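You operate a simulated robot arm through the tools that you are given. There is no shell and no other tool. Be economical: measure what you need, move in short steps, check, and stop when the job is done.

The job below is to be done with a simulated two-armed robot. You get a single attempt, and the scene is never put back.

Task
Open the green drawer, fetch the black cup rack and set it in the inside of the green drawer, then shut the drawer. Open the bottom sample drawer, take the felt block and put it in the inside of the bottom sample drawer and shut the drawer again. Take the scoop and leave it on the top of the inspection bench. Fetch the honeycomb chunk and set it on top of the red block. Open the middle sample drawer. Any order will do.
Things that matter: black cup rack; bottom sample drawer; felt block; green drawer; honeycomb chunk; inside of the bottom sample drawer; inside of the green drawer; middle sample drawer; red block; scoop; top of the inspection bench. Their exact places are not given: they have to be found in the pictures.

Only the result counts: the job must be done as asked and must still hold three seconds after the hand-in. Knocking over, shifting, dropping, spilling or breaking anything else fails it.

Robot
Two 7-joint arms with fingered hands on one trunk, on a base that drives. Base frame: it is fixed to the floor where the robot stands at the start and does not move with it; the origin is under the middle of the robot, x ahead of it, y to its left, z up; the surface under the hand at the start is at about z = 820. Readings come in mm, degrees, newtons and seconds.
The left shoulder is at the start at [60, 126, 855], the right one opposite. With the tool pointing down near the work surface each hand reaches from about 100 to 680 mm from the robot's upright axis, wherever it stands, measured 20 degrees to its own side. Places, roughly: black cup rack [750, -3750, 1000]; bottom sample drawer [300, -3600, 300]; felt block (5x4x4 cm) [500, -3500, 900]; green drawer [700, 0, 500]; honeycomb chunk (3x3x3 cm) [-1000, -1800, 800]; inside of the bottom sample drawer [300, -3700, 200]; inside of the green drawer [700, 0, 400]; middle sample drawer [300, -3600, 500]; red block [-3500, 2000, 1000]; scoop (13x3x2 cm) [700, -3900, 900]; top of the inspection bench [700, 200, 800]. Payload 2.5 kg a hand.
The tool frame of a hand sits at the grasp point between the pads (the TCP): z along the fingers, y along the line on which they close. The tips reach 30 mm beyond it. The gripper opens to 104 mm. The gripper's body begins 35 mm behind the TCP. The gripper is a hand of 5 fingers: y runs from the thumb to the fingers, the wrist lies at [-15, -104, -178] in the tool frame, and closing takes about 1.5 s.
Orientation is told as [roll, pitch, yaw] about the base's x, y, z axes, in that order, counted from this pose: with the fingers straight down and the wrist toward the robot, the tool's x, y and z point along [0, 1, 0], [1, 0, 0] and [0, 0, -1] of the base frame.

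Tools
- The arms move only by the tool drive_tool. It takes "left_rows", "right_rows" or both (then of equal length, played together; a hand with none holds still); each is a list of rows, each a list of 7 numbers: the shift along the tool's x, y, z in mm, then the turn, a rotation vector about the tool's x, y, z in degrees, then the gripper command, from -1 (fully open) to 1 (shut), values between in proportion. In form: [[tx, ty, tz, rx, ry, rz, fingers], ...]. A call has 1 to 20 rows; each row is the pose to reach, as a shift and turn from the pose commanded when the call began, along the tool's axes at that moment. A row lasts 0.2 s, in which the tool goes at most 50 mm and 8.6 degrees; a call with a longer step from one row to the next is refused whole, and so is a gripper value outside its range. A pose out of reach is approached as far as the arm can. The call stops where the force on the tool passes 40 N (or 10 N more than at its start, if that is more) or the arm is blocked; 0.2 s more then pass. Each finger travels about 153 mm/s and halts on what it meets, pressing with about 25 N; the grip force reading is that of the motor and also rises with nothing between the fingers. The clock runs only during rows and for 0.2 s after the last one: add rows that repeat a pose to give the fingers time. The reply holds the time, the measured pose of the TCP, the force on the tool along the base axes, the opening and the grip force, in the units named above and with some noise, with the torque about the TCP (base axes, N m) and any sound that the robot's microphone picked up.
- Cameras (640 x 400 px; columns grow to the right, rows downward): "scene" is now at [129.4, 15.6, 1046.3]; the picture's right is [0.09, -1.00, 0.00], its down [-0.59, -0.06, -0.80] and it looks along [0.80, 0.08, -0.59] (base axes); focal length 214 px, centre (320, 200). "left" rides on the left gripper at [-80, -78, -141] in its tool frame; the picture's right is [-0.78, -0.30, 0.56], its down [0.53, -0.78, 0.33] and it looks along [0.33, 0.56, 0.76] (tool axes); focal length 247 px, centre (320, 200). "right" rides on the right gripper at [80, -78, -141] in its tool frame; the picture's right is [-0.78, 0.30, -0.56], its down [-0.54, -0.78, 0.33] and it looks along [-0.33, 0.56, 0.76] (tool axes); focal length 247 px, centre (320, 200).
- capture(camera): a new picture of that camera. It takes no simulated time.
- lift_body(by): slides the trunk up (or, below 0, down) by that many mm; the arms and the scene camera ride with it, the base frame stays. It gives what a move gives, with no picture.
- steer(legs): drives the robot by 1 to 6 legs, each [ahead, left, turn to the left] in mm, mm and degrees, along the robot's own axes; the way and the turn of a leg run together, so that a leg with both is an arc; at most 1500 mm and 180 degrees a leg. The arms and the cameras ride along, it lands a little off, and it stops where it bumps. It gives what a move gives.
- preshape(shape, hand): the hand has 5 fingers and takes this shape, open, in about a second: jaw (thumb against the fingers, like two jaws); tri (thumb and two fingers); tip (a fingertip pinch); poke (one finger out to press); point (the index stretched); flat (the hand flat); cup (the hand cupped); fist (a fist). The gripper value then closes the fingers along that shape, each until it touches; the sizes above hold for jaw. It gives what a move gives, with no picture.
- aim_head(pan, tilt): turns the head with the scene camera to pan (to the left, within 86 degrees either way) and tilt (down, from -29 to 69), counted from straight ahead of the robot. It gives what a move gives.
- point_at(camera, pixels): for up to 12 pixels [column, row] of the newest picture of that camera ("zoom" is the newest enlarged one), the place [x, y, z] in the base frame of the surface seen there, good to about 2 mm, but the place of the scene camera against the robot may be out by one fixed shift of up to 25 mm in any direction. It takes no simulated time.
- enlarge(camera, box): a new picture of the part [left, top, right, bottom] of that camera's present view, enlarged. It takes no simulated time.
- job_done(): hands the job in; it is judged then, once.

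Keep the steps short. Do not move on a guess: measure, check each grasp and each placing, and mend mistakes. In all there are 131 turns and 162 pictures (those below and enlarged ones count). Leave the grippers open and the arms clear of the work at the hand-in unless told otherwise, and finish with a single line.

The tools are called after "Request:" by a JSON object that holds its "name" and its "arguments". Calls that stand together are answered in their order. drive_tool: Moves the arms, as the interface text tells. Its arguments: {"type":"object","properties":{"left_rows":{"type":"array"},"right_rows":{"type":"array"}},"required":[]} The other tools are called the same way: lift_body (by) slides the trunk up or down; preshape (shape, hand) gives the hand a shape; steer (legs) drives the base; aim_head (pan, tilt) turns the head that bears the scene camera; capture (camera) takes a picture; point_at (camera, pixels) gives the place of the surface under pixels of a picture; enlarge (camera, box) takes an enlarged picture of a part of a camera's view; job_done () hands the job in.

At the start:

```text
clock: 0.0
left_position: [436.8, 229.7, 1110.3]
left_ee_rot: [0.0, 0.0, 0.0]
left_contact_force: [0.5, 0.8, 0.4]
left_moment: [0.01, 0.04, -0.03]
left_finger_gap: 103.7
left_grasp_force: 0.0
left_shape: jaw
right_position: [478.8, -163.9, 1029.6]
right_ee_rot: [0.0, 0.0, 0.0]
right_contact_force: [0.1, -0.3, -0.1]
right_moment: [0.02, 0.01, 0.0]
right_finger_gap: 103.7
right_grasp_force: 0.1
right_shape: jaw
trunk travel left (down, up): [-250.0, 690.0]
robot x, y, heading: [0.1, 4.7, -0.2]
head pan, tilt: [5.4, 36.4]
```

scene: 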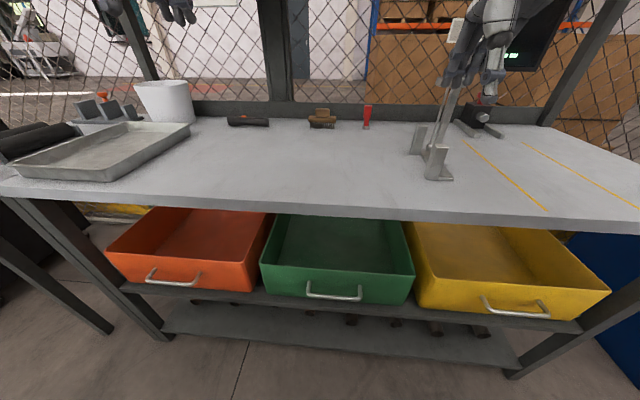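
right: 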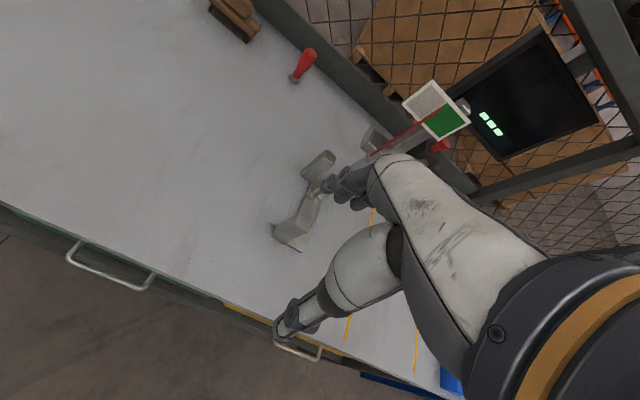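
left: 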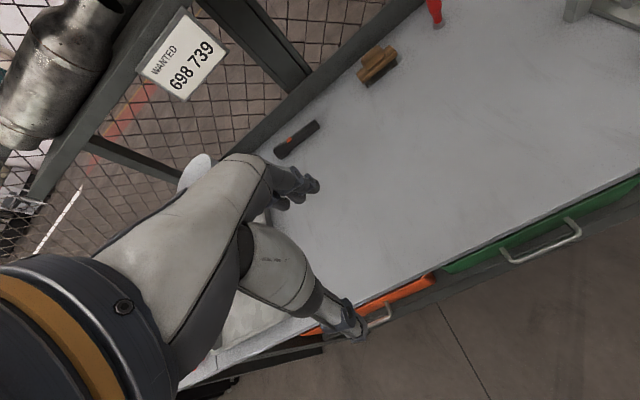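

I see the bench with the green drawer under it. I'll measure the green handle, the drawer rim and the bench edge.

Request:
{"name": "point_at", "arguments": {"camera": "scene", "pixels": [[333, 297], [310, 287], [360, 297], [335, 275], [290, 215], [340, 213], [400, 222], [335, 240], [280, 250], [400, 250], [335, 290], [320, 215]]}}

Request:
{"name": "enlarge", "arguments": {"camera": "scene", "box": [240, 190, 440, 320]}}

```text
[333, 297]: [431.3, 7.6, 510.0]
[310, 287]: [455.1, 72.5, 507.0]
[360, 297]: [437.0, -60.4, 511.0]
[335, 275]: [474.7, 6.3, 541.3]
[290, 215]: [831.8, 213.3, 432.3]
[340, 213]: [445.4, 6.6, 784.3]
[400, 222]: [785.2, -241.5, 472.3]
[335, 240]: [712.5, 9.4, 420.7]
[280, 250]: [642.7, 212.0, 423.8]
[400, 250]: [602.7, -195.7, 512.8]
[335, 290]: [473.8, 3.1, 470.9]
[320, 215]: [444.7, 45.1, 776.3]
```

```text
3.08 times, centred on (340, 255) of scene
```

zoom: 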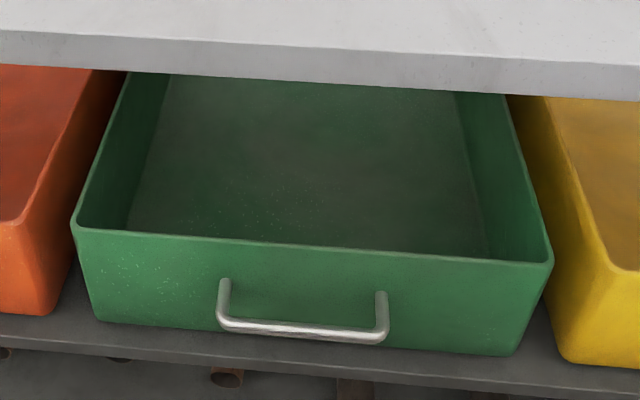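

Green handle bar is at x≈432, z≈510, with the drawer front at x≈475. Before moving I'll look to the right toward the other station.

Request:
{"name": "aim_head", "arguments": {"pan": -80, "tilt": 15}}

Request:
{"name": "capture", "arguments": {"camera": "scene"}}

```text
clock: 1.6
left_position: [436.7, 228.7, 1110.7]
left_ee_rot: [-0.1, 0.0, 0.0]
left_contact_force: [-0.6, -0.4, 0.7]
left_moment: [-0.01, -0.03, 0.0]
left_finger_gap: 103.6
left_grasp_force: 0.1
left_shape: jaw
right_position: [479.3, -163.8, 1028.7]
right_ee_rot: [0.0, 0.0, 0.1]
right_contact_force: [0.4, -0.5, 0.5]
right_moment: [-0.02, 0.0, -0.02]
right_finger_gap: 103.4
right_grasp_force: 0.1
right_shape: jaw
trunk travel left (down, up): [-250.0, 690.0]
robot x, y, heading: [-3.4, 0.6, -0.0]
head pan, tilt: [-80.0, 15.0]
```

```text
157 pictures are left
```

scene: 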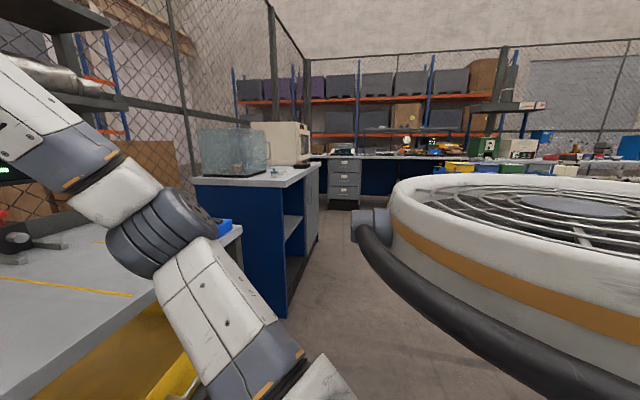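

The drawer cabinet is at (344,180) far off. A big grille object at right could be an obstacle; I'll measure it along with the corridor points.

Request:
{"name": "point_at", "arguments": {"camera": "scene", "pixels": [[400, 190], [560, 205], [370, 225], [480, 300], [344, 160], [344, 170], [330, 205], [280, 300], [318, 225], [500, 165], [500, 190], [410, 153]]}}

Request:
{"name": "enlarge", "arguments": {"camera": "scene", "box": [300, 120, 500, 220]}}

Request:
{"name": "aim_head", "arguments": {"pan": 86, "tilt": 15}}

Request:
{"name": "capture", "arguments": {"camera": "scene"}}

```text
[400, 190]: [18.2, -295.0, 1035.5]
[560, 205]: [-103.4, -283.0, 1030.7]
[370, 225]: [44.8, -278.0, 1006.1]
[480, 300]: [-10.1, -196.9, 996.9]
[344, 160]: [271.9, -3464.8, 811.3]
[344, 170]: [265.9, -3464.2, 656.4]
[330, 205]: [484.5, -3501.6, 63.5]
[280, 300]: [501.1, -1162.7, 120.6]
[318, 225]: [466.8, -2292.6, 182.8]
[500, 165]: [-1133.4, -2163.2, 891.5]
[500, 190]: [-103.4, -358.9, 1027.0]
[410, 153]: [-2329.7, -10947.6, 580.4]
```

```text
3.20 times, centred on (400, 170) of scene
```

zoom: 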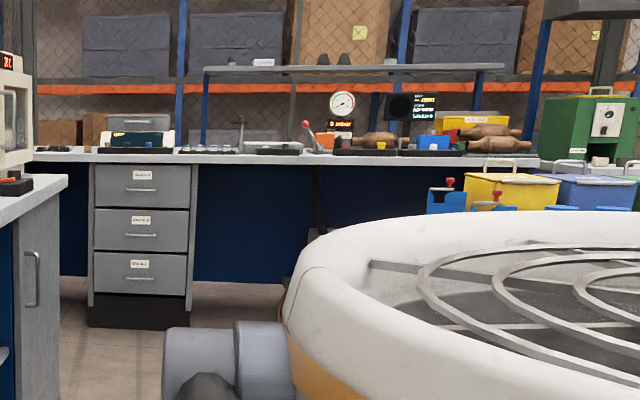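

```text
clock: 4.1
left_position: [437.6, 227.6, 1108.6]
left_ee_rot: [0.0, -0.1, 0.0]
left_contact_force: [-0.1, 0.9, 0.0]
left_moment: [0.01, -0.01, -0.02]
left_finger_gap: 103.8
left_grasp_force: 0.0
left_shape: jaw
right_position: [479.4, -163.9, 1028.7]
right_ee_rot: [-0.1, -0.1, 0.0]
right_contact_force: [-0.3, 0.4, -0.8]
right_moment: [0.0, -0.02, 0.04]
right_finger_gap: 103.7
right_grasp_force: 0.1
right_shape: jaw
trunk travel left (down, up): [-250.0, 690.0]
robot x, y, heading: [0.9, -0.6, 0.2]
head pan, tilt: [85.9, 15.0]
```

```text
155 pictures are left
```

scene: 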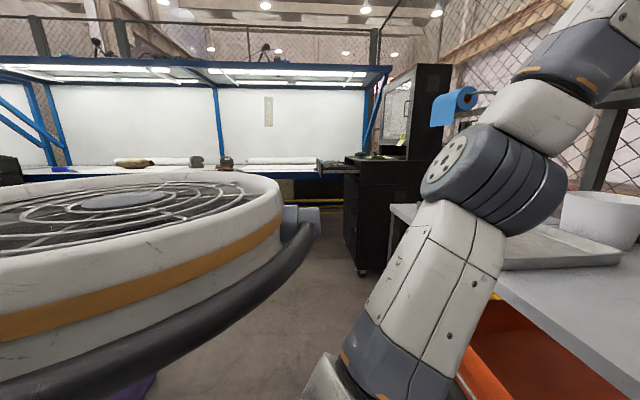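

The disc is the robot's own body. The cabinet faces us at y≈-3464. First the green drawer: I'll retract both hands clear of the bench edge (x 445) before lowering.

Request:
{"name": "drive_tool", "arguments": {"left_rows": [[0, -40, 0, 0, 0, 0, -1], [0, -80, 0, 0, 0, 0, -1], [0, -120, 0, 0, 0, 0, -1], [0, -150, 0, 0, 0, 0, -1]], "right_rows": [[0, -45, 0, 0, 0, 0, -1], [0, -90, 0, 0, 0, 0, -1], [0, -135, 0, 0, 0, 0, -1], [0, -180, 0, 0, 0, 0, -1]]}}

Request:
{"name": "lift_body", "arguments": {"by": -240}}

Request:
{"name": "aim_head", "arguments": {"pan": 0, "tilt": 40}}

Request:
{"name": "capture", "arguments": {"camera": "scene"}}

```text
clock: 5.3
left_position: [318.0, 217.6, 1083.3]
left_ee_rot: [1.7, 4.8, -0.1]
left_contact_force: [0.1, -0.9, 0.0]
left_moment: [0.01, -0.01, 0.02]
left_finger_gap: 104.1
left_grasp_force: 0.1
left_shape: jaw
left hand out of reach, approached as far as the arm can: row 4
right_position: [297.8, -165.3, 1029.6]
right_ee_rot: [0.0, 0.1, 0.0]
right_contact_force: [-0.6, 0.0, -0.4]
right_moment: [0.0, -0.02, 0.02]
right_finger_gap: 103.5
right_grasp_force: 0.1
right_shape: jaw
trunk travel left (down, up): [-250.0, 690.0]
robot x, y, heading: [1.1, 3.3, -0.2]
head pan, tilt: [85.9, 15.0]
stopped in row 4 (left hand): the arm was blocked; the commanded pose is now the measured one
```

```text
clock: 7.8
left_position: [316.9, 216.7, 844.0]
left_ee_rot: [1.8, 4.7, 0.0]
left_contact_force: [0.2, 0.0, 0.1]
left_moment: [0.03, -0.01, -0.04]
left_finger_gap: 104.0
left_grasp_force: 0.0
left_shape: jaw
right_position: [297.4, -162.8, 790.7]
right_ee_rot: [0.0, 0.1, 0.0]
right_contact_force: [-0.3, 0.0, 0.3]
right_moment: [0.01, -0.04, 0.0]
right_finger_gap: 103.8
right_grasp_force: 0.0
right_shape: jaw
trunk travel left (down, up): [-10.0, 930.0]
robot x, y, heading: [-1.4, -1.2, -0.1]
head pan, tilt: [85.9, 15.0]
```

```text
clock: 9.4
left_position: [315.9, 216.8, 842.8]
left_ee_rot: [1.6, 4.7, 0.0]
left_contact_force: [0.9, 0.5, 0.3]
left_moment: [0.01, 0.04, 0.03]
left_finger_gap: 103.7
left_grasp_force: 0.1
left_shape: jaw
right_position: [298.4, -162.6, 788.7]
right_ee_rot: [0.0, 0.0, 0.0]
right_contact_force: [0.1, -0.6, -0.3]
right_moment: [-0.04, -0.01, -0.01]
right_finger_gap: 104.0
right_grasp_force: 0.0
right_shape: jaw
trunk travel left (down, up): [-10.0, 930.0]
robot x, y, heading: [3.1, -3.2, -0.1]
head pan, tilt: [0.0, 40.0]
```

```text
154 pictures are left
```

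scene: 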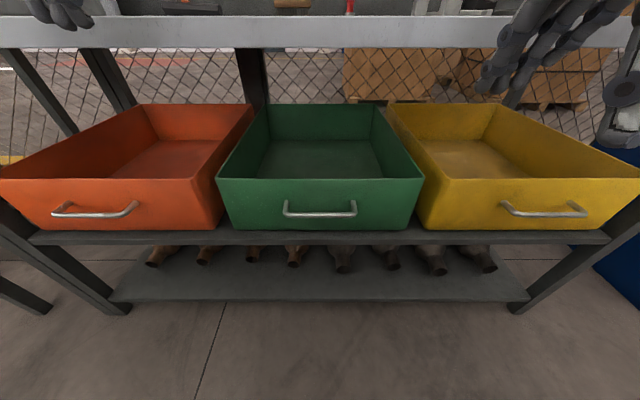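

I'll measure the drawer's dimensions and check scene camera offset with the right-hand camera.

Request:
{"name": "point_at", "arguments": {"camera": "scene", "pixels": [[320, 213], [288, 212], [353, 212], [320, 190], [320, 181], [222, 181], [422, 181], [320, 104], [275, 104], [320, 150], [318, 228], [320, 172]]}}

Request:
{"name": "capture", "arguments": {"camera": "right"}}

```text
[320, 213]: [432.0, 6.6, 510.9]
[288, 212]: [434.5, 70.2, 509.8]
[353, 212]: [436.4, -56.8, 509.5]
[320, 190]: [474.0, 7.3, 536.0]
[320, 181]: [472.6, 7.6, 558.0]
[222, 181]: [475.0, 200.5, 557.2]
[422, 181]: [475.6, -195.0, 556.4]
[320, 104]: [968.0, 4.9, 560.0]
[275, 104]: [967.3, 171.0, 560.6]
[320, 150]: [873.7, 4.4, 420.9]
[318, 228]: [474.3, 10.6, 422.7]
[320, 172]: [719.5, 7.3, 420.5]
```

```text
153 pictures are left
```

right: 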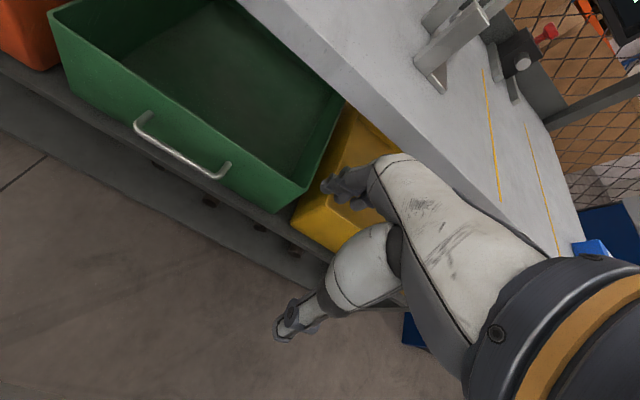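

The handle is visible in the right camera, centre about (180,154). I'll compare readings.

Request:
{"name": "point_at", "arguments": {"camera": "right", "pixels": [[180, 156], [137, 124], [226, 174], [200, 140], [120, 75], [305, 190]]}}

Request:
{"name": "enlarge", "arguments": {"camera": "right", "box": [100, 90, 260, 190]}}

```text
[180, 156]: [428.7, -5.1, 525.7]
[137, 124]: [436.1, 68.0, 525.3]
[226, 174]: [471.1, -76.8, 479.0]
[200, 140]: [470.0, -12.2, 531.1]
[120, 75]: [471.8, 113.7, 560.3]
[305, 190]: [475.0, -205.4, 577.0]
```

```text
4.00 times, centred on (180, 140) of right
```

zoom: 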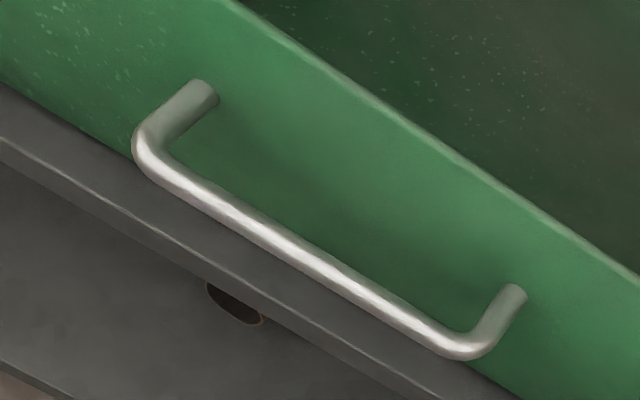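

The scene camera reads z about 15 mm low and y about 9 mm high; the true bar is near [432,-3,525]. I'll turn the right hand to point forward (pitch −90) in front of the handle, at x≈345.

Request:
{"name": "drive_tool", "arguments": {"right_rows": [[13, 4, 22, -7.5, 0, 0, -1], [27, 8, 44, -15, 0, 0, -1], [40, 12, 66, -22.5, 0, 0, -1], [53, 16, 88, -30, 0, 0, -1], [67, 20, 110, -37.5, 0, 0, -1], [80, 24, 132, -45, 0, 0, -1], [93, 28, 154, -52.5, 0, 0, -1], [107, 32, 176, -60, 0, 0, -1], [120, 36, 198, -67.5, 0, 0, -1], [133, 40, 220, -75, 0, 0, -1], [147, 44, 242, -82.5, 0, 0, -1], [161, 48, 264, -90, 0, 0, -1]]}}

Request:
{"name": "capture", "arguments": {"camera": "right"}}

Request:
{"name": "capture", "arguments": {"camera": "scene"}}

```text
clock: 11.6
left_position: [318.9, 215.9, 842.1]
left_ee_rot: [1.6, 4.9, -0.1]
left_contact_force: [-0.2, 0.7, 0.5]
left_moment: [-0.02, -0.01, 0.02]
left_finger_gap: 103.8
left_grasp_force: 0.1
left_shape: jaw
right_position: [389.1, -33.6, 630.0]
right_ee_rot: [25.5, -69.1, -29.8]
right_contact_force: [-0.1, 0.5, 0.2]
right_moment: [0.02, 0.0, -0.01]
right_finger_gap: 103.8
right_grasp_force: 0.1
right_shape: jaw
right hand out of reach, approached as far as the arm can: row 5, 6, 7, 8, 9, 10
trunk travel left (down, up): [-10.0, 930.0]
robot x, y, heading: [-1.5, 1.7, -0.1]
head pan, tilt: [0.0, 40.0]
stopped in row 10 (right hand): the arm was blocked; the commanded pose is now the measured one
```

```text
151 pictures are left
```

right: 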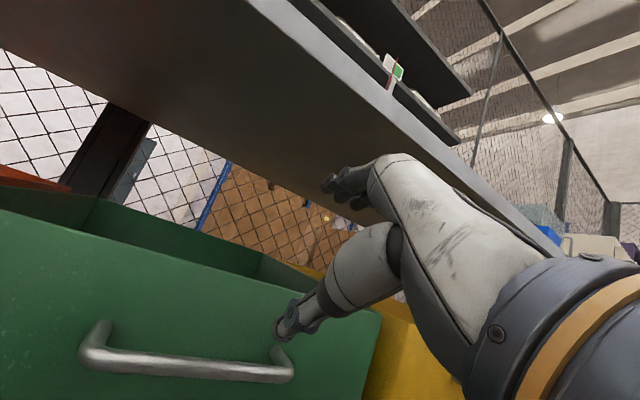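

```text
150 pictures are left
```

scene: 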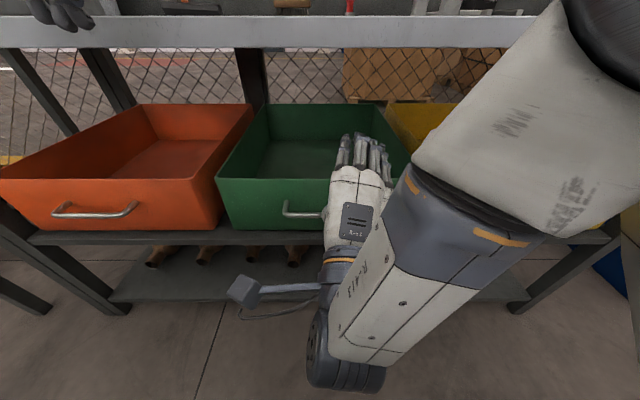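

Too close for a forward-pointing hand. I'll back up 250 mm, which withdraws the hand straight away from the drawer, and then re-orient.

Request:
{"name": "steer", "arguments": {"legs": [[-250, 0, 0]]}}

```text
clock: 13.4
left_position: [63.1, 217.1, 843.4]
left_ee_rot: [1.7, 4.8, 0.0]
left_contact_force: [0.4, -0.5, -0.6]
left_moment: [0.01, -0.03, -0.01]
left_finger_gap: 103.7
left_grasp_force: 0.1
left_shape: jaw
right_position: [136.6, -31.6, 631.3]
right_ee_rot: [25.7, -69.1, -29.7]
right_contact_force: [-0.5, 0.2, -0.3]
right_moment: [-0.03, 0.01, -0.01]
right_finger_gap: 103.9
right_grasp_force: 0.1
right_shape: jaw
trunk travel left (down, up): [-10.0, 930.0]
robot x, y, heading: [-254.2, 0.4, 0.0]
head pan, tilt: [0.0, 40.0]
```

Now I straighten the right hand to pitch −75, aimed at the handle at about [345,-3,530], with the gripper part closed.

Request:
{"name": "drive_tool", "arguments": {"right_rows": [[6, -6, 38, -0.6, 0.5, -1.7, -0.6], [11, -12, 76, -1.2, 1, -3.4, -0.15], [17, -18, 114, -1.8, 1.5, -5, -0.15], [22, -23, 152, -2.4, 2, -6.7, -0.15], [28, -29, 190, -3, 2.4, -8.4, -0.15], [33, -35, 228, -3.6, 2.9, -10.1, -0.15]]}}

Request:
{"name": "capture", "arguments": {"camera": "right"}}

Request:
{"name": "capture", "arguments": {"camera": "scene"}}

```text
clock: 14.8
left_position: [65.4, 216.0, 844.1]
left_ee_rot: [1.6, 4.8, 0.0]
left_contact_force: [-0.6, -0.6, -0.8]
left_moment: [0.0, 0.01, 0.0]
left_finger_gap: 103.6
left_grasp_force: 0.1
left_shape: jaw
right_position: [345.2, -3.9, 530.3]
right_ee_rot: [-0.3, -75.1, 0.3]
right_contact_force: [-0.5, 0.4, 0.0]
right_moment: [-0.02, 0.03, 0.01]
right_finger_gap: 60.4
right_grasp_force: 0.0
right_shape: jaw
trunk travel left (down, up): [-10.0, 930.0]
robot x, y, heading: [-253.6, -1.2, -0.3]
head pan, tilt: [0.0, 40.0]
```

```text
149 pictures are left
```

right: 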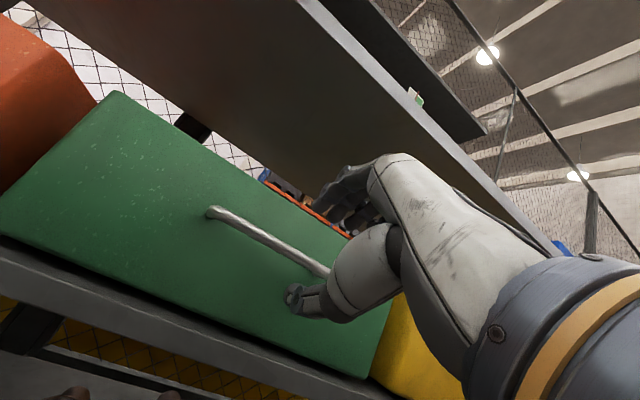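

```text
148 pictures are left
```

scene: 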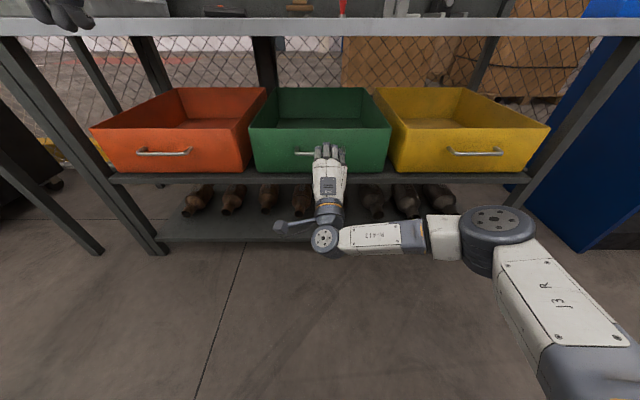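

Pose reached. I'll re-measure the bar from the right camera.

Request:
{"name": "point_at", "arguments": {"camera": "right", "pixels": [[250, 235], [230, 222], [290, 256], [215, 212], [260, 215]]}}

```text
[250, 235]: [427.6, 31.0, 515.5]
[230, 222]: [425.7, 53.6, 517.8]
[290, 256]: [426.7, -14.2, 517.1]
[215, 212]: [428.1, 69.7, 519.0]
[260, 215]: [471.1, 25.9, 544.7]
```

Bar centre ≈ [432, 4, 521]. I advance onto it, then close.

Request:
{"name": "drive_tool", "arguments": {"right_rows": [[5, 6, 39, 0, 0, 0, -0.15], [5, 12.5, 78, 0, 0, 0, -0.15], [5, 12.5, 78, 0, 0, 0, 0.4], [5, 12.5, 78, 0, 0, 0, 1], [5, 12.5, 78, 0, 0, 0, 1], [5, 12.5, 78, 0, 0, 0, 1], [5, 12.5, 78, 0, 0, 0, 1]]}}

Request:
{"name": "capture", "arguments": {"camera": "right"}}

```text
clock: 16.4
left_position: [64.6, 216.3, 842.4]
left_ee_rot: [1.7, 4.7, 0.0]
left_contact_force: [0.5, -0.4, -0.4]
left_moment: [0.0, 0.01, 0.0]
left_finger_gap: 103.7
left_grasp_force: 0.0
left_shape: jaw
right_position: [422.5, 2.8, 521.3]
right_ee_rot: [0.3, -75.1, 0.0]
right_contact_force: [0.2, -1.1, -4.5]
right_moment: [-0.15, 0.03, 0.0]
right_finger_gap: 0.0
right_grasp_force: 25.0
right_shape: jaw
trunk travel left (down, up): [-10.0, 930.0]
robot x, y, heading: [-253.7, -2.7, -0.2]
head pan, tilt: [0.0, 40.0]
```

```text
147 pictures are left
```

right: 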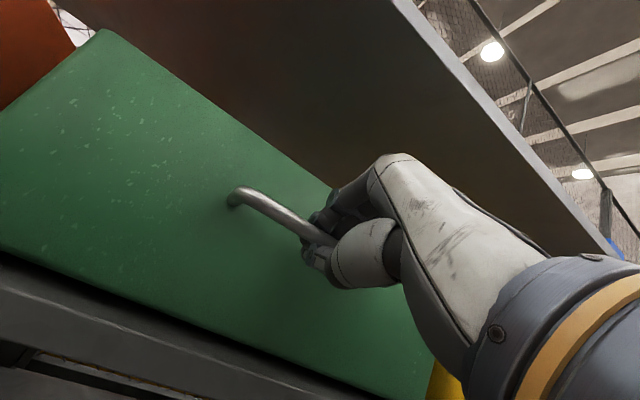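

Gap reads 0, but fingers look wrapped around the bar. I'll test with a small pull.

Request:
{"name": "drive_tool", "arguments": {"right_rows": [[0, -5, -19, 0, 0, 0, 1], [0, -10, -38, 0, 0, 0, 1], [0, -15.5, -58, 0, 0, 0, 1]]}}

Request:
{"name": "capture", "arguments": {"camera": "scene"}}

```text
clock: 17.2
left_position: [64.2, 216.8, 842.5]
left_ee_rot: [1.7, 4.9, 0.0]
left_contact_force: [0.0, 0.1, 0.5]
left_moment: [0.02, 0.01, -0.01]
left_finger_gap: 103.8
left_grasp_force: 0.0
left_shape: jaw
right_position: [362.1, 3.6, 521.5]
right_ee_rot: [0.1, -75.0, 0.3]
right_contact_force: [0.5, 0.8, -6.3]
right_moment: [-0.15, 0.04, 0.03]
right_finger_gap: 0.2
right_grasp_force: 24.7
right_shape: jaw
trunk travel left (down, up): [-10.0, 930.0]
robot x, y, heading: [-254.6, -0.3, -0.1]
head pan, tilt: [0.0, 40.0]
```

```text
146 pictures are left
```

scene: 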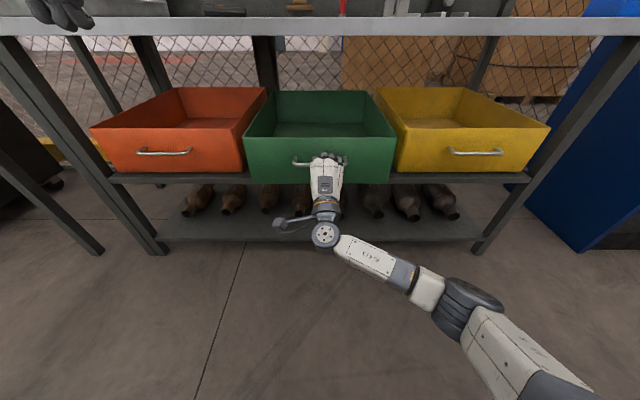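

The drawer follows. I pull another 190 mm.

Request:
{"name": "drive_tool", "arguments": {"right_rows": [[0, -10, -37, 0, 0, 0, 1], [0, -20, -74, 0, 0, 0, 1], [0, -30, -111, 0, 0, 0, 1], [0, -40, -148, 0, 0, 0, 1], [0, -49, -184, 0, 0, 0, 1]]}}

Request:
{"name": "capture", "arguments": {"camera": "scene"}}

```text
clock: 18.4
left_position: [64.7, 217.1, 842.9]
left_ee_rot: [1.5, 4.9, -0.1]
left_contact_force: [0.5, 0.1, -0.4]
left_moment: [0.02, 0.02, 0.01]
left_finger_gap: 103.6
left_grasp_force: 0.0
left_shape: jaw
right_position: [172.7, 0.8, 520.2]
right_ee_rot: [-0.2, -74.9, 0.2]
right_contact_force: [-0.1, 5.6, -9.2]
right_moment: [-0.06, 0.07, 0.11]
right_finger_gap: 0.0
right_grasp_force: 25.1
right_shape: jaw
trunk travel left (down, up): [-10.0, 930.0]
robot x, y, heading: [-251.4, -3.2, 0.1]
head pan, tilt: [0.0, 40.0]
```

```text
145 pictures are left
```

scene: 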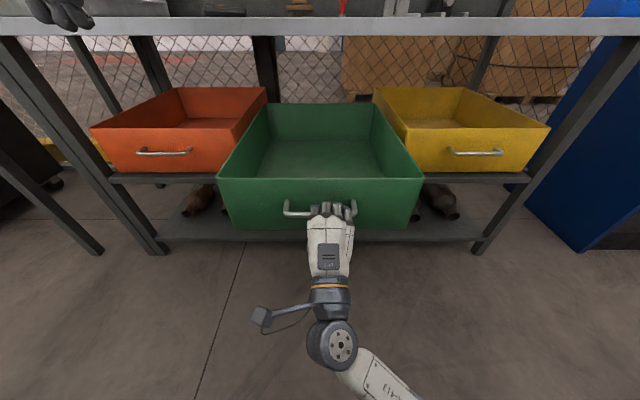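

Opened by 250 mm. I release, back the base off, raise the trunk and turn right to face the other station.

Request:
{"name": "drive_tool", "arguments": {"right_rows": [[0, 0, 0, 0, 0, 0, 0.4], [0, 0, 0, 0, 0, 0, -0.15], [0, 0, 0, 0, 0, 0, -0.15], [0, 0, 0, 0, 0, 0, -0.15]]}}

Request:
{"name": "steer", "arguments": {"legs": [[-250, 0, 0]]}}

Request:
{"name": "lift_body", "arguments": {"by": 240}}

Request:
{"name": "capture", "arguments": {"camera": "scene"}}

Request:
{"name": "steer", "arguments": {"legs": [[0, 0, -90], [1000, 400, 0]]}}

Request:
{"name": "aim_head", "arguments": {"pan": 0, "tilt": 20}}

Request:
{"name": "capture", "arguments": {"camera": "scene"}}

```text
clock: 19.4
left_position: [63.9, 216.8, 842.8]
left_ee_rot: [1.6, 4.9, 0.0]
left_contact_force: [-0.2, -0.2, -0.2]
left_moment: [0.01, 0.03, -0.01]
left_finger_gap: 103.6
left_grasp_force: 0.0
left_shape: jaw
right_position: [173.5, -0.3, 522.0]
right_ee_rot: [0.5, -75.1, -0.2]
right_contact_force: [0.4, 0.2, 1.0]
right_moment: [0.01, 0.0, -0.01]
right_finger_gap: 59.3
right_grasp_force: 0.0
right_shape: jaw
trunk travel left (down, up): [-10.0, 930.0]
robot x, y, heading: [-249.3, 1.7, -0.1]
head pan, tilt: [0.0, 40.0]
```

```text
clock: 20.8
left_position: [-66.0, 216.3, 841.0]
left_ee_rot: [1.7, 5.4, 0.0]
left_contact_force: [0.6, -0.5, 0.3]
left_moment: [-0.01, -0.02, 0.03]
left_finger_gap: 104.0
left_grasp_force: 0.1
left_shape: jaw
right_position: [42.2, -0.2, 517.9]
right_ee_rot: [0.1, -74.4, 0.1]
right_contact_force: [-0.2, 0.1, -0.2]
right_moment: [-0.01, 0.0, 0.01]
right_finger_gap: 59.5
right_grasp_force: 0.1
right_shape: jaw
trunk travel left (down, up): [-10.0, 930.0]
robot x, y, heading: [-386.3, -2.9, -0.0]
head pan, tilt: [0.0, 40.0]
stopped in leg 1: the robot was blocked; the commanded pose is now the measured one
```

```text
clock: 23.3
left_position: [-70.3, 215.6, 1083.2]
left_ee_rot: [1.8, 5.1, -0.1]
left_contact_force: [-0.4, 0.4, 0.0]
left_moment: [0.03, 0.01, 0.01]
left_finger_gap: 104.0
left_grasp_force: 0.0
left_shape: jaw
right_position: [38.6, -0.2, 760.5]
right_ee_rot: [0.1, -74.8, 0.2]
right_contact_force: [1.1, -0.1, 0.1]
right_moment: [0.01, -0.01, -0.03]
right_finger_gap: 59.6
right_grasp_force: 0.0
right_shape: jaw
trunk travel left (down, up): [-250.0, 690.0]
robot x, y, heading: [-390.9, -0.3, -0.1]
head pan, tilt: [0.0, 40.0]
```

```text
144 pictures are left
```

scene: 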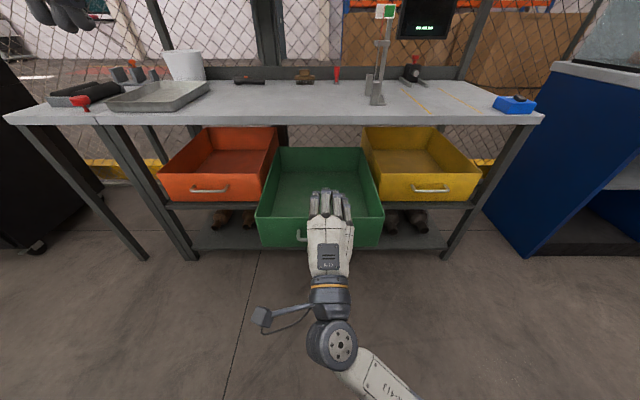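

```text
clock: 32.7
left_position: [212.9, -1317.2, 1081.9]
left_ee_rot: [1.7, 5.0, -90.5]
left_contact_force: [0.4, -0.6, 0.6]
left_moment: [0.01, -0.02, -0.02]
left_finger_gap: 103.7
left_grasp_force: 0.0
left_shape: jaw
right_position: [-3.9, -1423.9, 760.0]
right_ee_rot: [0.0, -74.9, -90.5]
right_contact_force: [-0.4, 0.0, -0.3]
right_moment: [0.03, -0.02, 0.01]
right_finger_gap: 59.5
right_grasp_force: 0.0
right_shape: jaw
trunk travel left (down, up): [-250.0, 690.0]
robot x, y, heading: [-0.5, -998.0, -90.9]
head pan, tilt: [0.0, 40.0]
```

```text
clock: 33.5
left_position: [212.6, -1317.9, 1082.4]
left_ee_rot: [1.7, 5.1, -90.7]
left_contact_force: [0.5, 0.5, 0.1]
left_moment: [0.0, 0.0, 0.02]
left_finger_gap: 103.9
left_grasp_force: 0.1
left_shape: jaw
right_position: [-4.5, -1424.6, 760.2]
right_ee_rot: [0.0, -75.0, -90.5]
right_contact_force: [-0.4, -0.2, 0.4]
right_moment: [-0.03, -0.03, -0.02]
right_finger_gap: 59.3
right_grasp_force: 0.0
right_shape: jaw
trunk travel left (down, up): [-250.0, 690.0]
robot x, y, heading: [3.0, -998.7, -90.7]
head pan, tilt: [0.0, 20.0]
```

```text
143 pictures are left
```

scene: 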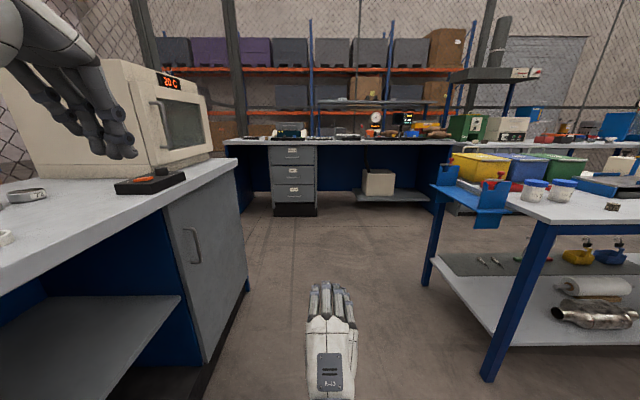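

I see the far bench with the drawer cabinet at (293,175), and a small brown piece on the right table at (611,206), probably the honeycomb. I'll enlarge both.

Request:
{"name": "enlarge", "arguments": {"camera": "scene", "box": [230, 90, 470, 220]}}

Request:
{"name": "point_at", "arguments": {"camera": "scene", "pixels": [[611, 206], [430, 280], [238, 300], [293, 165], [293, 177], [293, 188], [272, 177], [315, 177], [450, 143], [540, 210], [480, 360], [293, 210]]}}

Request:
{"name": "enlarge", "arguments": {"camera": "scene", "box": [520, 160, 640, 240]}}

```text
2.67 times, centred on (350, 155) of scene
```

zoom: 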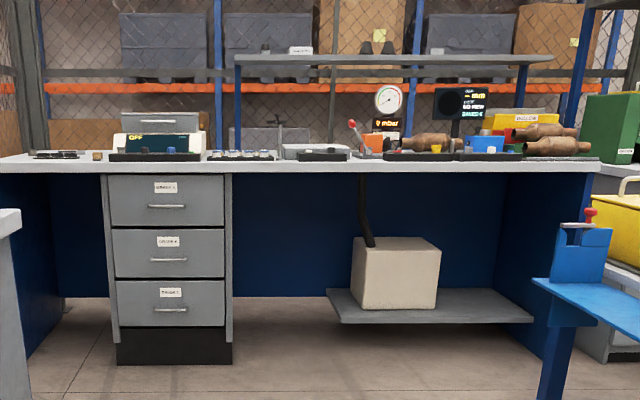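

```text
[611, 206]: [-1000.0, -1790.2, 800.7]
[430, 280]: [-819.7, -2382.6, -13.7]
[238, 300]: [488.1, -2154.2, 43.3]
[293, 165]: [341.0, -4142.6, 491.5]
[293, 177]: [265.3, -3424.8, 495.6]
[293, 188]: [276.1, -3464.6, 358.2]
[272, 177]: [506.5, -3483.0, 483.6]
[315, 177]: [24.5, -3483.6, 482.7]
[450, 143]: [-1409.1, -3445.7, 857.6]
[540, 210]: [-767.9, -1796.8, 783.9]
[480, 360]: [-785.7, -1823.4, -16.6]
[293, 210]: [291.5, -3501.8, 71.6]
```

```text
5.00 times, centred on (580, 200) of scene
```

zoom: 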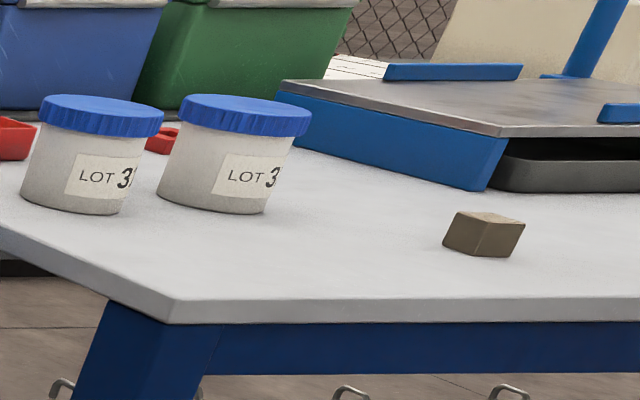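

Honeycomb confirmed at about [-1000,-1790,800]. Now I drive down the corridor to about [300,-2750], facing the cabinet.

Request:
{"name": "steer", "arguments": {"legs": [[1450, 0, 0.7], [300, 300, 0]]}}

Request:
{"name": "aim_head", "arguments": {"pan": 0, "tilt": 30}}

Request:
{"name": "capture", "arguments": {"camera": "scene"}}

```text
clock: 42.9
left_position: [506.3, -3066.6, 1082.4]
left_ee_rot: [1.8, 5.1, -89.9]
left_contact_force: [-1.0, 0.6, 0.7]
left_moment: [-0.02, 0.01, 0.0]
left_finger_gap: 103.7
left_grasp_force: 0.1
left_shape: jaw
right_position: [288.7, -3174.7, 760.9]
right_ee_rot: [0.1, -74.9, -89.8]
right_contact_force: [0.2, 0.1, 0.3]
right_moment: [0.02, -0.01, -0.05]
right_finger_gap: 59.5
right_grasp_force: 0.1
right_shape: jaw
trunk travel left (down, up): [-250.0, 690.0]
robot x, y, heading: [290.2, -2744.3, -89.6]
head pan, tilt: [0.0, 20.0]
```

```text
clock: 43.6
left_position: [505.4, -3066.3, 1082.2]
left_ee_rot: [1.6, 5.0, -89.9]
left_contact_force: [0.0, -0.5, -0.2]
left_moment: [0.01, -0.02, 0.01]
left_finger_gap: 103.7
left_grasp_force: 0.0
left_shape: jaw
right_position: [288.7, -3175.3, 761.8]
right_ee_rot: [0.2, -74.8, -89.8]
right_contact_force: [0.1, -0.8, 0.1]
right_moment: [0.0, -0.01, -0.02]
right_finger_gap: 59.5
right_grasp_force: 0.1
right_shape: jaw
trunk travel left (down, up): [-250.0, 690.0]
robot x, y, heading: [285.5, -2743.3, -89.7]
head pan, tilt: [0.0, 30.0]
```

```text
140 pictures are left
```

scene: 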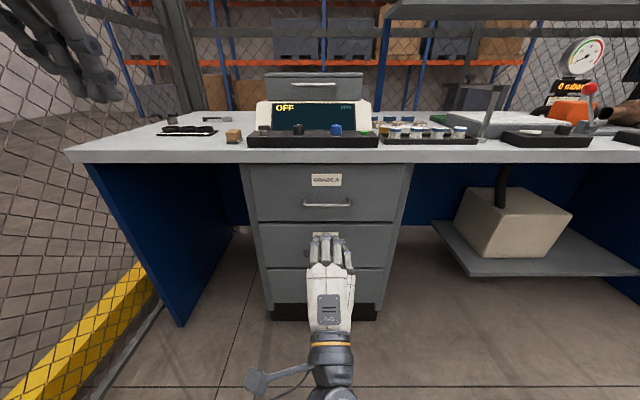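

Small objects at left: tan block (233,135), a dark rack (186,130), something at (213,119). I'll enlarge and measure.

Request:
{"name": "enlarge", "arguments": {"camera": "scene", "box": [120, 90, 280, 190]}}

Request:
{"name": "point_at", "arguments": {"camera": "scene", "pixels": [[233, 131], [233, 138], [227, 134], [239, 136], [186, 131], [160, 134], [212, 119], [172, 121], [230, 118], [340, 205], [100, 155], [233, 145]]}}

```text
4.00 times, centred on (200, 140) of scene
```

zoom: 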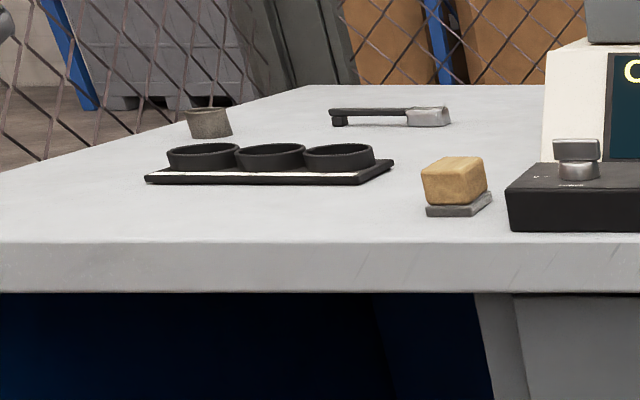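

```text
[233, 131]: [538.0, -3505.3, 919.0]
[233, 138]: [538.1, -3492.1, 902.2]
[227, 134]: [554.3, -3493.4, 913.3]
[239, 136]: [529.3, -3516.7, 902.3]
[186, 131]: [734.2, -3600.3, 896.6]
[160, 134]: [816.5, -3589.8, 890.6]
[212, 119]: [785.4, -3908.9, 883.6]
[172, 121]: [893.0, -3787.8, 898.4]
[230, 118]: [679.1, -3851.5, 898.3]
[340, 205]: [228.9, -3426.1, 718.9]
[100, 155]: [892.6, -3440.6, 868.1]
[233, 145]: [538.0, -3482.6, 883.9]
```

Tan felt block at about [538,-3500], bench top ≈900, rack near [740,-3610], scoop near [730,-3880]. I move 180 mm ahead, then bring the left hand level over the felt block.

Request:
{"name": "steer", "arguments": {"legs": [[180, 0, -0.3]]}}

Request:
{"name": "drive_tool", "arguments": {"left_rows": [[5, 38, 9, -0.9, -0.3, 0, -1], [10, 76, 17, -1.7, -0.6, 0, -1], [15, 114, 26, -2.5, -0.9, 0, -1], [20, 152, 34, -3.4, -1.2, 0, -1], [25, 190, 43, -4.2, -1.5, 0, -1], [30, 222, 50, -5, -1.7, 0, -1]]}}

Request:
{"name": "capture", "arguments": {"camera": "left"}}

```text
clock: 45.2
left_position: [501.7, -3250.1, 1082.1]
left_ee_rot: [1.7, 4.9, -90.3]
left_contact_force: [0.5, 0.1, 0.0]
left_moment: [0.01, 0.04, 0.01]
left_finger_gap: 104.0
left_grasp_force: 0.1
left_shape: jaw
right_position: [285.6, -3358.5, 760.5]
right_ee_rot: [0.1, -74.9, -90.2]
right_contact_force: [-0.1, -0.5, 0.6]
right_moment: [-0.02, -0.02, 0.0]
right_finger_gap: 59.8
right_grasp_force: 0.1
right_shape: jaw
trunk travel left (down, up): [-250.0, 690.0]
robot x, y, heading: [287.3, -2927.8, -90.3]
head pan, tilt: [0.0, 30.0]
```

```text
clock: 46.6
left_position: [534.7, -3468.5, 1014.6]
left_ee_rot: [0.0, 0.0, -90.4]
left_contact_force: [-0.2, 0.0, -0.9]
left_moment: [0.02, -0.03, 0.02]
left_finger_gap: 103.8
left_grasp_force: 0.2
left_shape: jaw
right_position: [286.2, -3357.2, 760.9]
right_ee_rot: [0.1, -74.9, -90.3]
right_contact_force: [-0.3, 0.1, -0.8]
right_moment: [0.0, -0.01, 0.02]
right_finger_gap: 59.7
right_grasp_force: 0.0
right_shape: jaw
trunk travel left (down, up): [-250.0, 690.0]
robot x, y, heading: [288.3, -2930.9, -90.2]
head pan, tilt: [0.0, 30.0]
```

```text
138 pictures are left
```

left: 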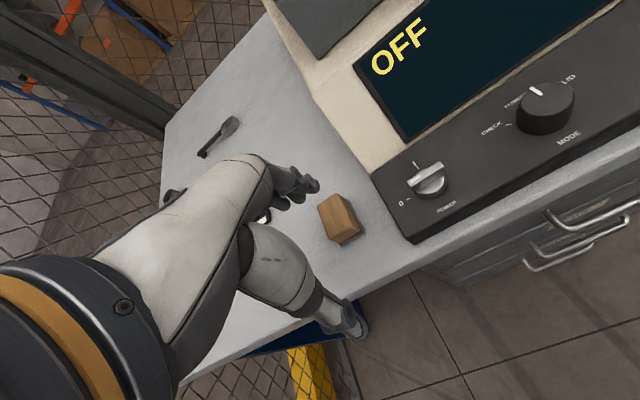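

Request:
{"name": "enlarge", "arguments": {"camera": "left", "box": [280, 170, 400, 260]}}

Request:
{"name": "point_at", "arguments": {"camera": "left", "pixels": [[321, 204], [337, 195], [357, 230], [342, 243], [337, 218], [330, 235], [370, 255], [346, 218], [230, 122], [200, 154], [214, 140], [240, 110]]}}

```text
4.44 times, centred on (340, 215) of left
```

zoom: 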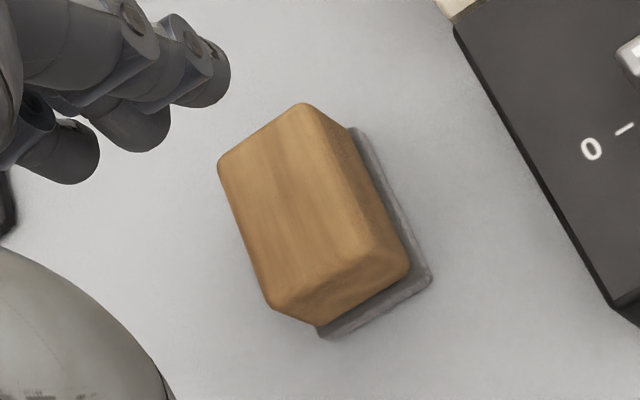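

```text
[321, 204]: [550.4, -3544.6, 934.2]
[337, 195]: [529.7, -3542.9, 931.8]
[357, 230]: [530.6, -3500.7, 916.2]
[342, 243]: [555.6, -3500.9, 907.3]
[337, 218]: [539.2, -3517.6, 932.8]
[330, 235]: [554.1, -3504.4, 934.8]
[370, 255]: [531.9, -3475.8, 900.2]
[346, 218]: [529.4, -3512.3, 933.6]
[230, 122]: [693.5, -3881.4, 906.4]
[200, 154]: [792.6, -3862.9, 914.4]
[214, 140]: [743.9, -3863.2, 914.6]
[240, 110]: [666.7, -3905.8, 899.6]
```

Felt centre ≈[541,-3522], top 934. I go above, lower to z 933, and close.

Request:
{"name": "drive_tool", "arguments": {"left_rows": [[6, 30, 10, 0, 0, 0, -1], [6, 53, 30, 0, 0, 0, -1], [6, 53, 60, 0, 0, 0, -1], [6, 53, 80, 0, 0, 0, -1], [6, 53, 80, 0, 0, 0, 0], [6, 53, 80, 0, 0, 0, 0.6], [6, 53, 80, 0, 0, 0, 0.6], [6, 53, 80, 0, 0, 0, 0.6], [6, 53, 80, 0, 0, 0, 0.6]]}}

Request:
{"name": "capture", "arguments": {"camera": "left"}}

```text
clock: 48.6
left_position: [539.2, -3520.3, 934.1]
left_ee_rot: [-0.1, 0.0, -90.4]
left_contact_force: [0.0, 0.8, 2.5]
left_moment: [-0.07, -0.01, 0.01]
left_finger_gap: 42.6
left_grasp_force: 25.5
left_shape: jaw
right_position: [285.9, -3357.2, 761.5]
right_ee_rot: [0.1, -74.9, -90.2]
right_contact_force: [0.0, 0.5, 0.2]
right_moment: [0.0, -0.01, 0.0]
right_finger_gap: 59.5
right_grasp_force: 0.0
right_shape: jaw
trunk travel left (down, up): [-250.0, 690.0]
robot x, y, heading: [284.6, -2928.3, -90.4]
head pan, tilt: [0.0, 30.0]
```

```text
136 pictures are left
```

left: 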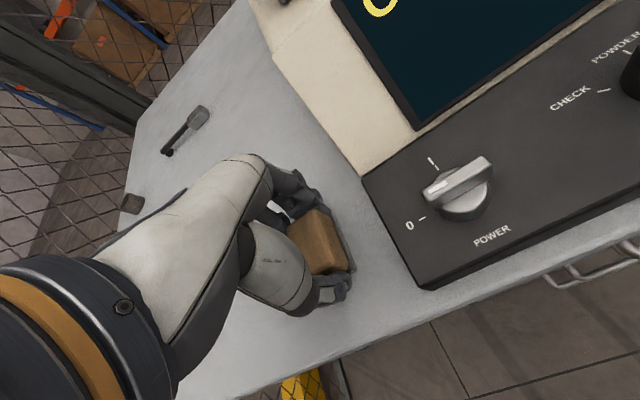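

Gripped (gap 42.6, 25 N). I lift it and retract the left hand, then back up the base.

Request:
{"name": "drive_tool", "arguments": {"left_rows": [[0, 0, -40, 0, 0, 0, 0.6], [0, 0, -80, 0, 0, 0, 0.6], [0, -20, -120, 0, 0, 0, 0.6], [0, -65, -120, 0, 0, 0, 0.6], [0, -110, -120, 0, 0, 0, 0.6], [0, -155, -120, 0, 0, 0, 0.6], [0, -200, -120, 0, 0, 0, 0.6]]}}

Request:
{"name": "steer", "arguments": {"legs": [[-180, 10, 0.3]]}}

Request:
{"name": "lift_body", "arguments": {"by": -245}}

Request:
{"name": "aim_head", "arguments": {"pan": 0, "tilt": 40}}

Request:
{"name": "capture", "arguments": {"camera": "scene"}}

Request:
{"name": "capture", "arguments": {"camera": "right"}}

```text
clock: 50.2
left_position: [539.2, -3318.7, 1054.3]
left_ee_rot: [-0.1, 0.1, -90.3]
left_contact_force: [-0.3, 0.0, -0.9]
left_moment: [-0.02, 0.0, -0.01]
left_finger_gap: 41.8
left_grasp_force: 24.7
left_shape: jaw
left hand out of reach, approached as far as the arm can: row 2, 3
right_position: [283.6, -3357.1, 761.5]
right_ee_rot: [0.0, -74.9, -90.3]
right_contact_force: [0.0, 0.4, 0.0]
right_moment: [0.01, 0.02, 0.02]
right_finger_gap: 59.6
right_grasp_force: 0.1
right_shape: jaw
trunk travel left (down, up): [-250.0, 690.0]
robot x, y, heading: [287.4, -2929.3, -90.1]
head pan, tilt: [0.0, 30.0]
```

```text
clock: 51.7
left_position: [552.1, -3137.9, 1053.6]
left_ee_rot: [0.1, 0.1, -90.1]
left_contact_force: [0.1, -0.4, -1.7]
left_moment: [-0.01, 0.01, 0.01]
left_finger_gap: 42.1
left_grasp_force: 24.6
left_shape: jaw
right_position: [297.8, -3177.9, 760.5]
right_ee_rot: [0.0, -74.8, -89.9]
right_contact_force: [-0.2, -0.2, 0.3]
right_moment: [0.02, -0.03, -0.03]
right_finger_gap: 59.7
right_grasp_force: 0.1
right_shape: jaw
trunk travel left (down, up): [-250.0, 690.0]
robot x, y, heading: [299.8, -2747.8, -90.2]
head pan, tilt: [0.0, 30.0]
```

```text
clock: 54.2
left_position: [551.5, -3138.1, 809.7]
left_ee_rot: [0.0, 0.0, -90.1]
left_contact_force: [-0.6, -0.6, -0.9]
left_moment: [0.02, 0.01, 0.01]
left_finger_gap: 41.9
left_grasp_force: 25.2
left_shape: jaw
right_position: [299.1, -3178.9, 516.3]
right_ee_rot: [0.0, -75.0, -90.0]
right_contact_force: [-0.7, 0.3, -0.8]
right_moment: [0.02, 0.0, 0.04]
right_finger_gap: 59.5
right_grasp_force: 0.1
right_shape: jaw
trunk travel left (down, up): [-5.0, 935.0]
robot x, y, heading: [299.4, -2750.9, -90.0]
head pan, tilt: [0.0, 30.0]
```

```text
clock: 54.9
left_position: [552.7, -3138.5, 808.8]
left_ee_rot: [0.0, 0.0, -90.1]
left_contact_force: [1.2, 0.8, 0.1]
left_moment: [0.01, 0.01, -0.01]
left_finger_gap: 41.9
left_grasp_force: 25.0
left_shape: jaw
right_position: [297.0, -3178.2, 516.0]
right_ee_rot: [0.2, -74.9, -89.9]
right_contact_force: [-0.2, -0.1, 0.4]
right_moment: [0.02, 0.01, 0.02]
right_finger_gap: 59.4
right_grasp_force: 0.1
right_shape: jaw
trunk travel left (down, up): [-5.0, 935.0]
robot x, y, heading: [299.1, -2745.8, -90.2]
head pan, tilt: [0.0, 40.0]
```

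```text
135 pictures are left
```

scene: 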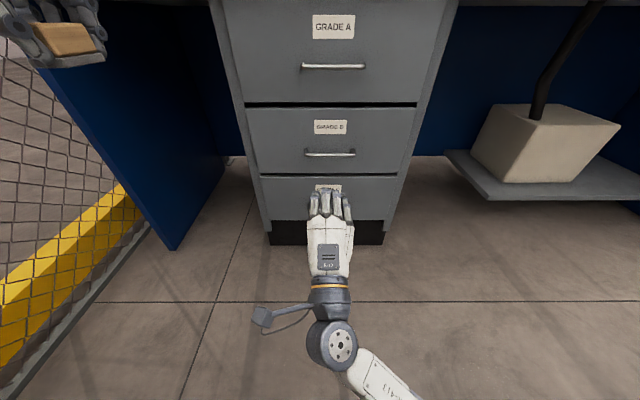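

```text
134 pictures are left
```

right: 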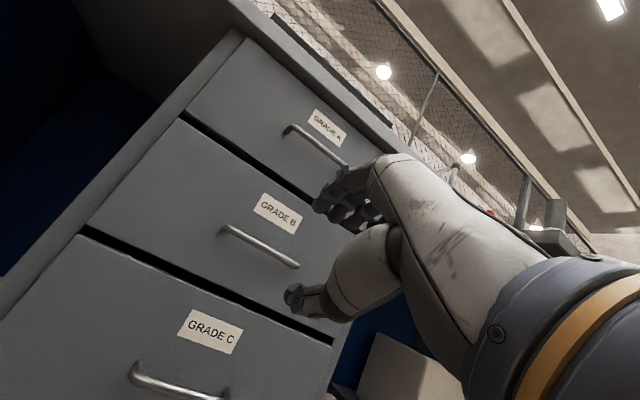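

Bottom drawer (GRADE C) handle is at (175,385) in the right camera. I'll measure it and the drawer edges.

Request:
{"name": "point_at", "arguments": {"camera": "right", "pixels": [[135, 377], [170, 387], [195, 394], [210, 330], [80, 236], [330, 350], [260, 247], [225, 230], [293, 264], [150, 340]]}}

```text
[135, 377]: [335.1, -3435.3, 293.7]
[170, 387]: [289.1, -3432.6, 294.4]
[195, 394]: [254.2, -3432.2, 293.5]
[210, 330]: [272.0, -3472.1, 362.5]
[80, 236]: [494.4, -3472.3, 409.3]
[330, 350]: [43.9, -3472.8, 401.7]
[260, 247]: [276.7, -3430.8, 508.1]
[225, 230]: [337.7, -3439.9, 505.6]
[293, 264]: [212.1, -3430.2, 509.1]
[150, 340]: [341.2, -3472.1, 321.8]
```

Bottom bar ≈[272,-3436,292]. I lower the right hand in front of it, at y≈-3345.

Request:
{"name": "drive_tool", "arguments": {"right_rows": [[-4, -25, 31, 0, 0, 0, -0.15], [-7, -49, 63, 0, 0, 0, -0.15], [-11, -74, 94, 0, 0, 0, -0.15], [-14, -99, 125, 0, 0, 0, -0.15], [-18, -124, 156, 0, 0, 0, -0.15], [-21, -148, 188, 0, 0, 0, -0.15], [-25, -173, 219, 0, 0, 0, -0.15]]}}

Request:
{"name": "capture", "arguments": {"camera": "right"}}

```text
clock: 56.5
left_position: [551.0, -3136.9, 808.1]
left_ee_rot: [0.0, 0.0, -90.1]
left_contact_force: [-0.1, -0.1, 0.2]
left_moment: [0.01, 0.02, 0.04]
left_finger_gap: 41.9
left_grasp_force: 25.2
left_shape: jaw
right_position: [274.0, -3342.5, 291.1]
right_ee_rot: [0.3, -75.0, -90.1]
right_contact_force: [0.1, 0.1, -0.6]
right_moment: [-0.02, 0.01, 0.01]
right_finger_gap: 59.5
right_grasp_force: 0.1
right_shape: jaw
trunk travel left (down, up): [-5.0, 935.0]
robot x, y, heading: [299.6, -2752.2, -90.1]
head pan, tilt: [0.0, 40.0]
```

```text
133 pictures are left
```

right: 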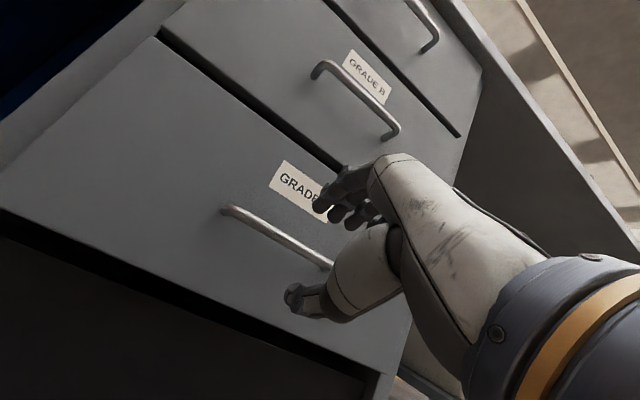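

Request:
{"name": "point_at", "arguments": {"camera": "right", "pixels": [[250, 222], [280, 238], [225, 211], [310, 254], [260, 280]]}}

```text
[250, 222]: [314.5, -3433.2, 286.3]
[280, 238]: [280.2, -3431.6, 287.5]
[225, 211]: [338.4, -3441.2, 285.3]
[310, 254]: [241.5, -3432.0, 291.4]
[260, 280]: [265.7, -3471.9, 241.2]
```

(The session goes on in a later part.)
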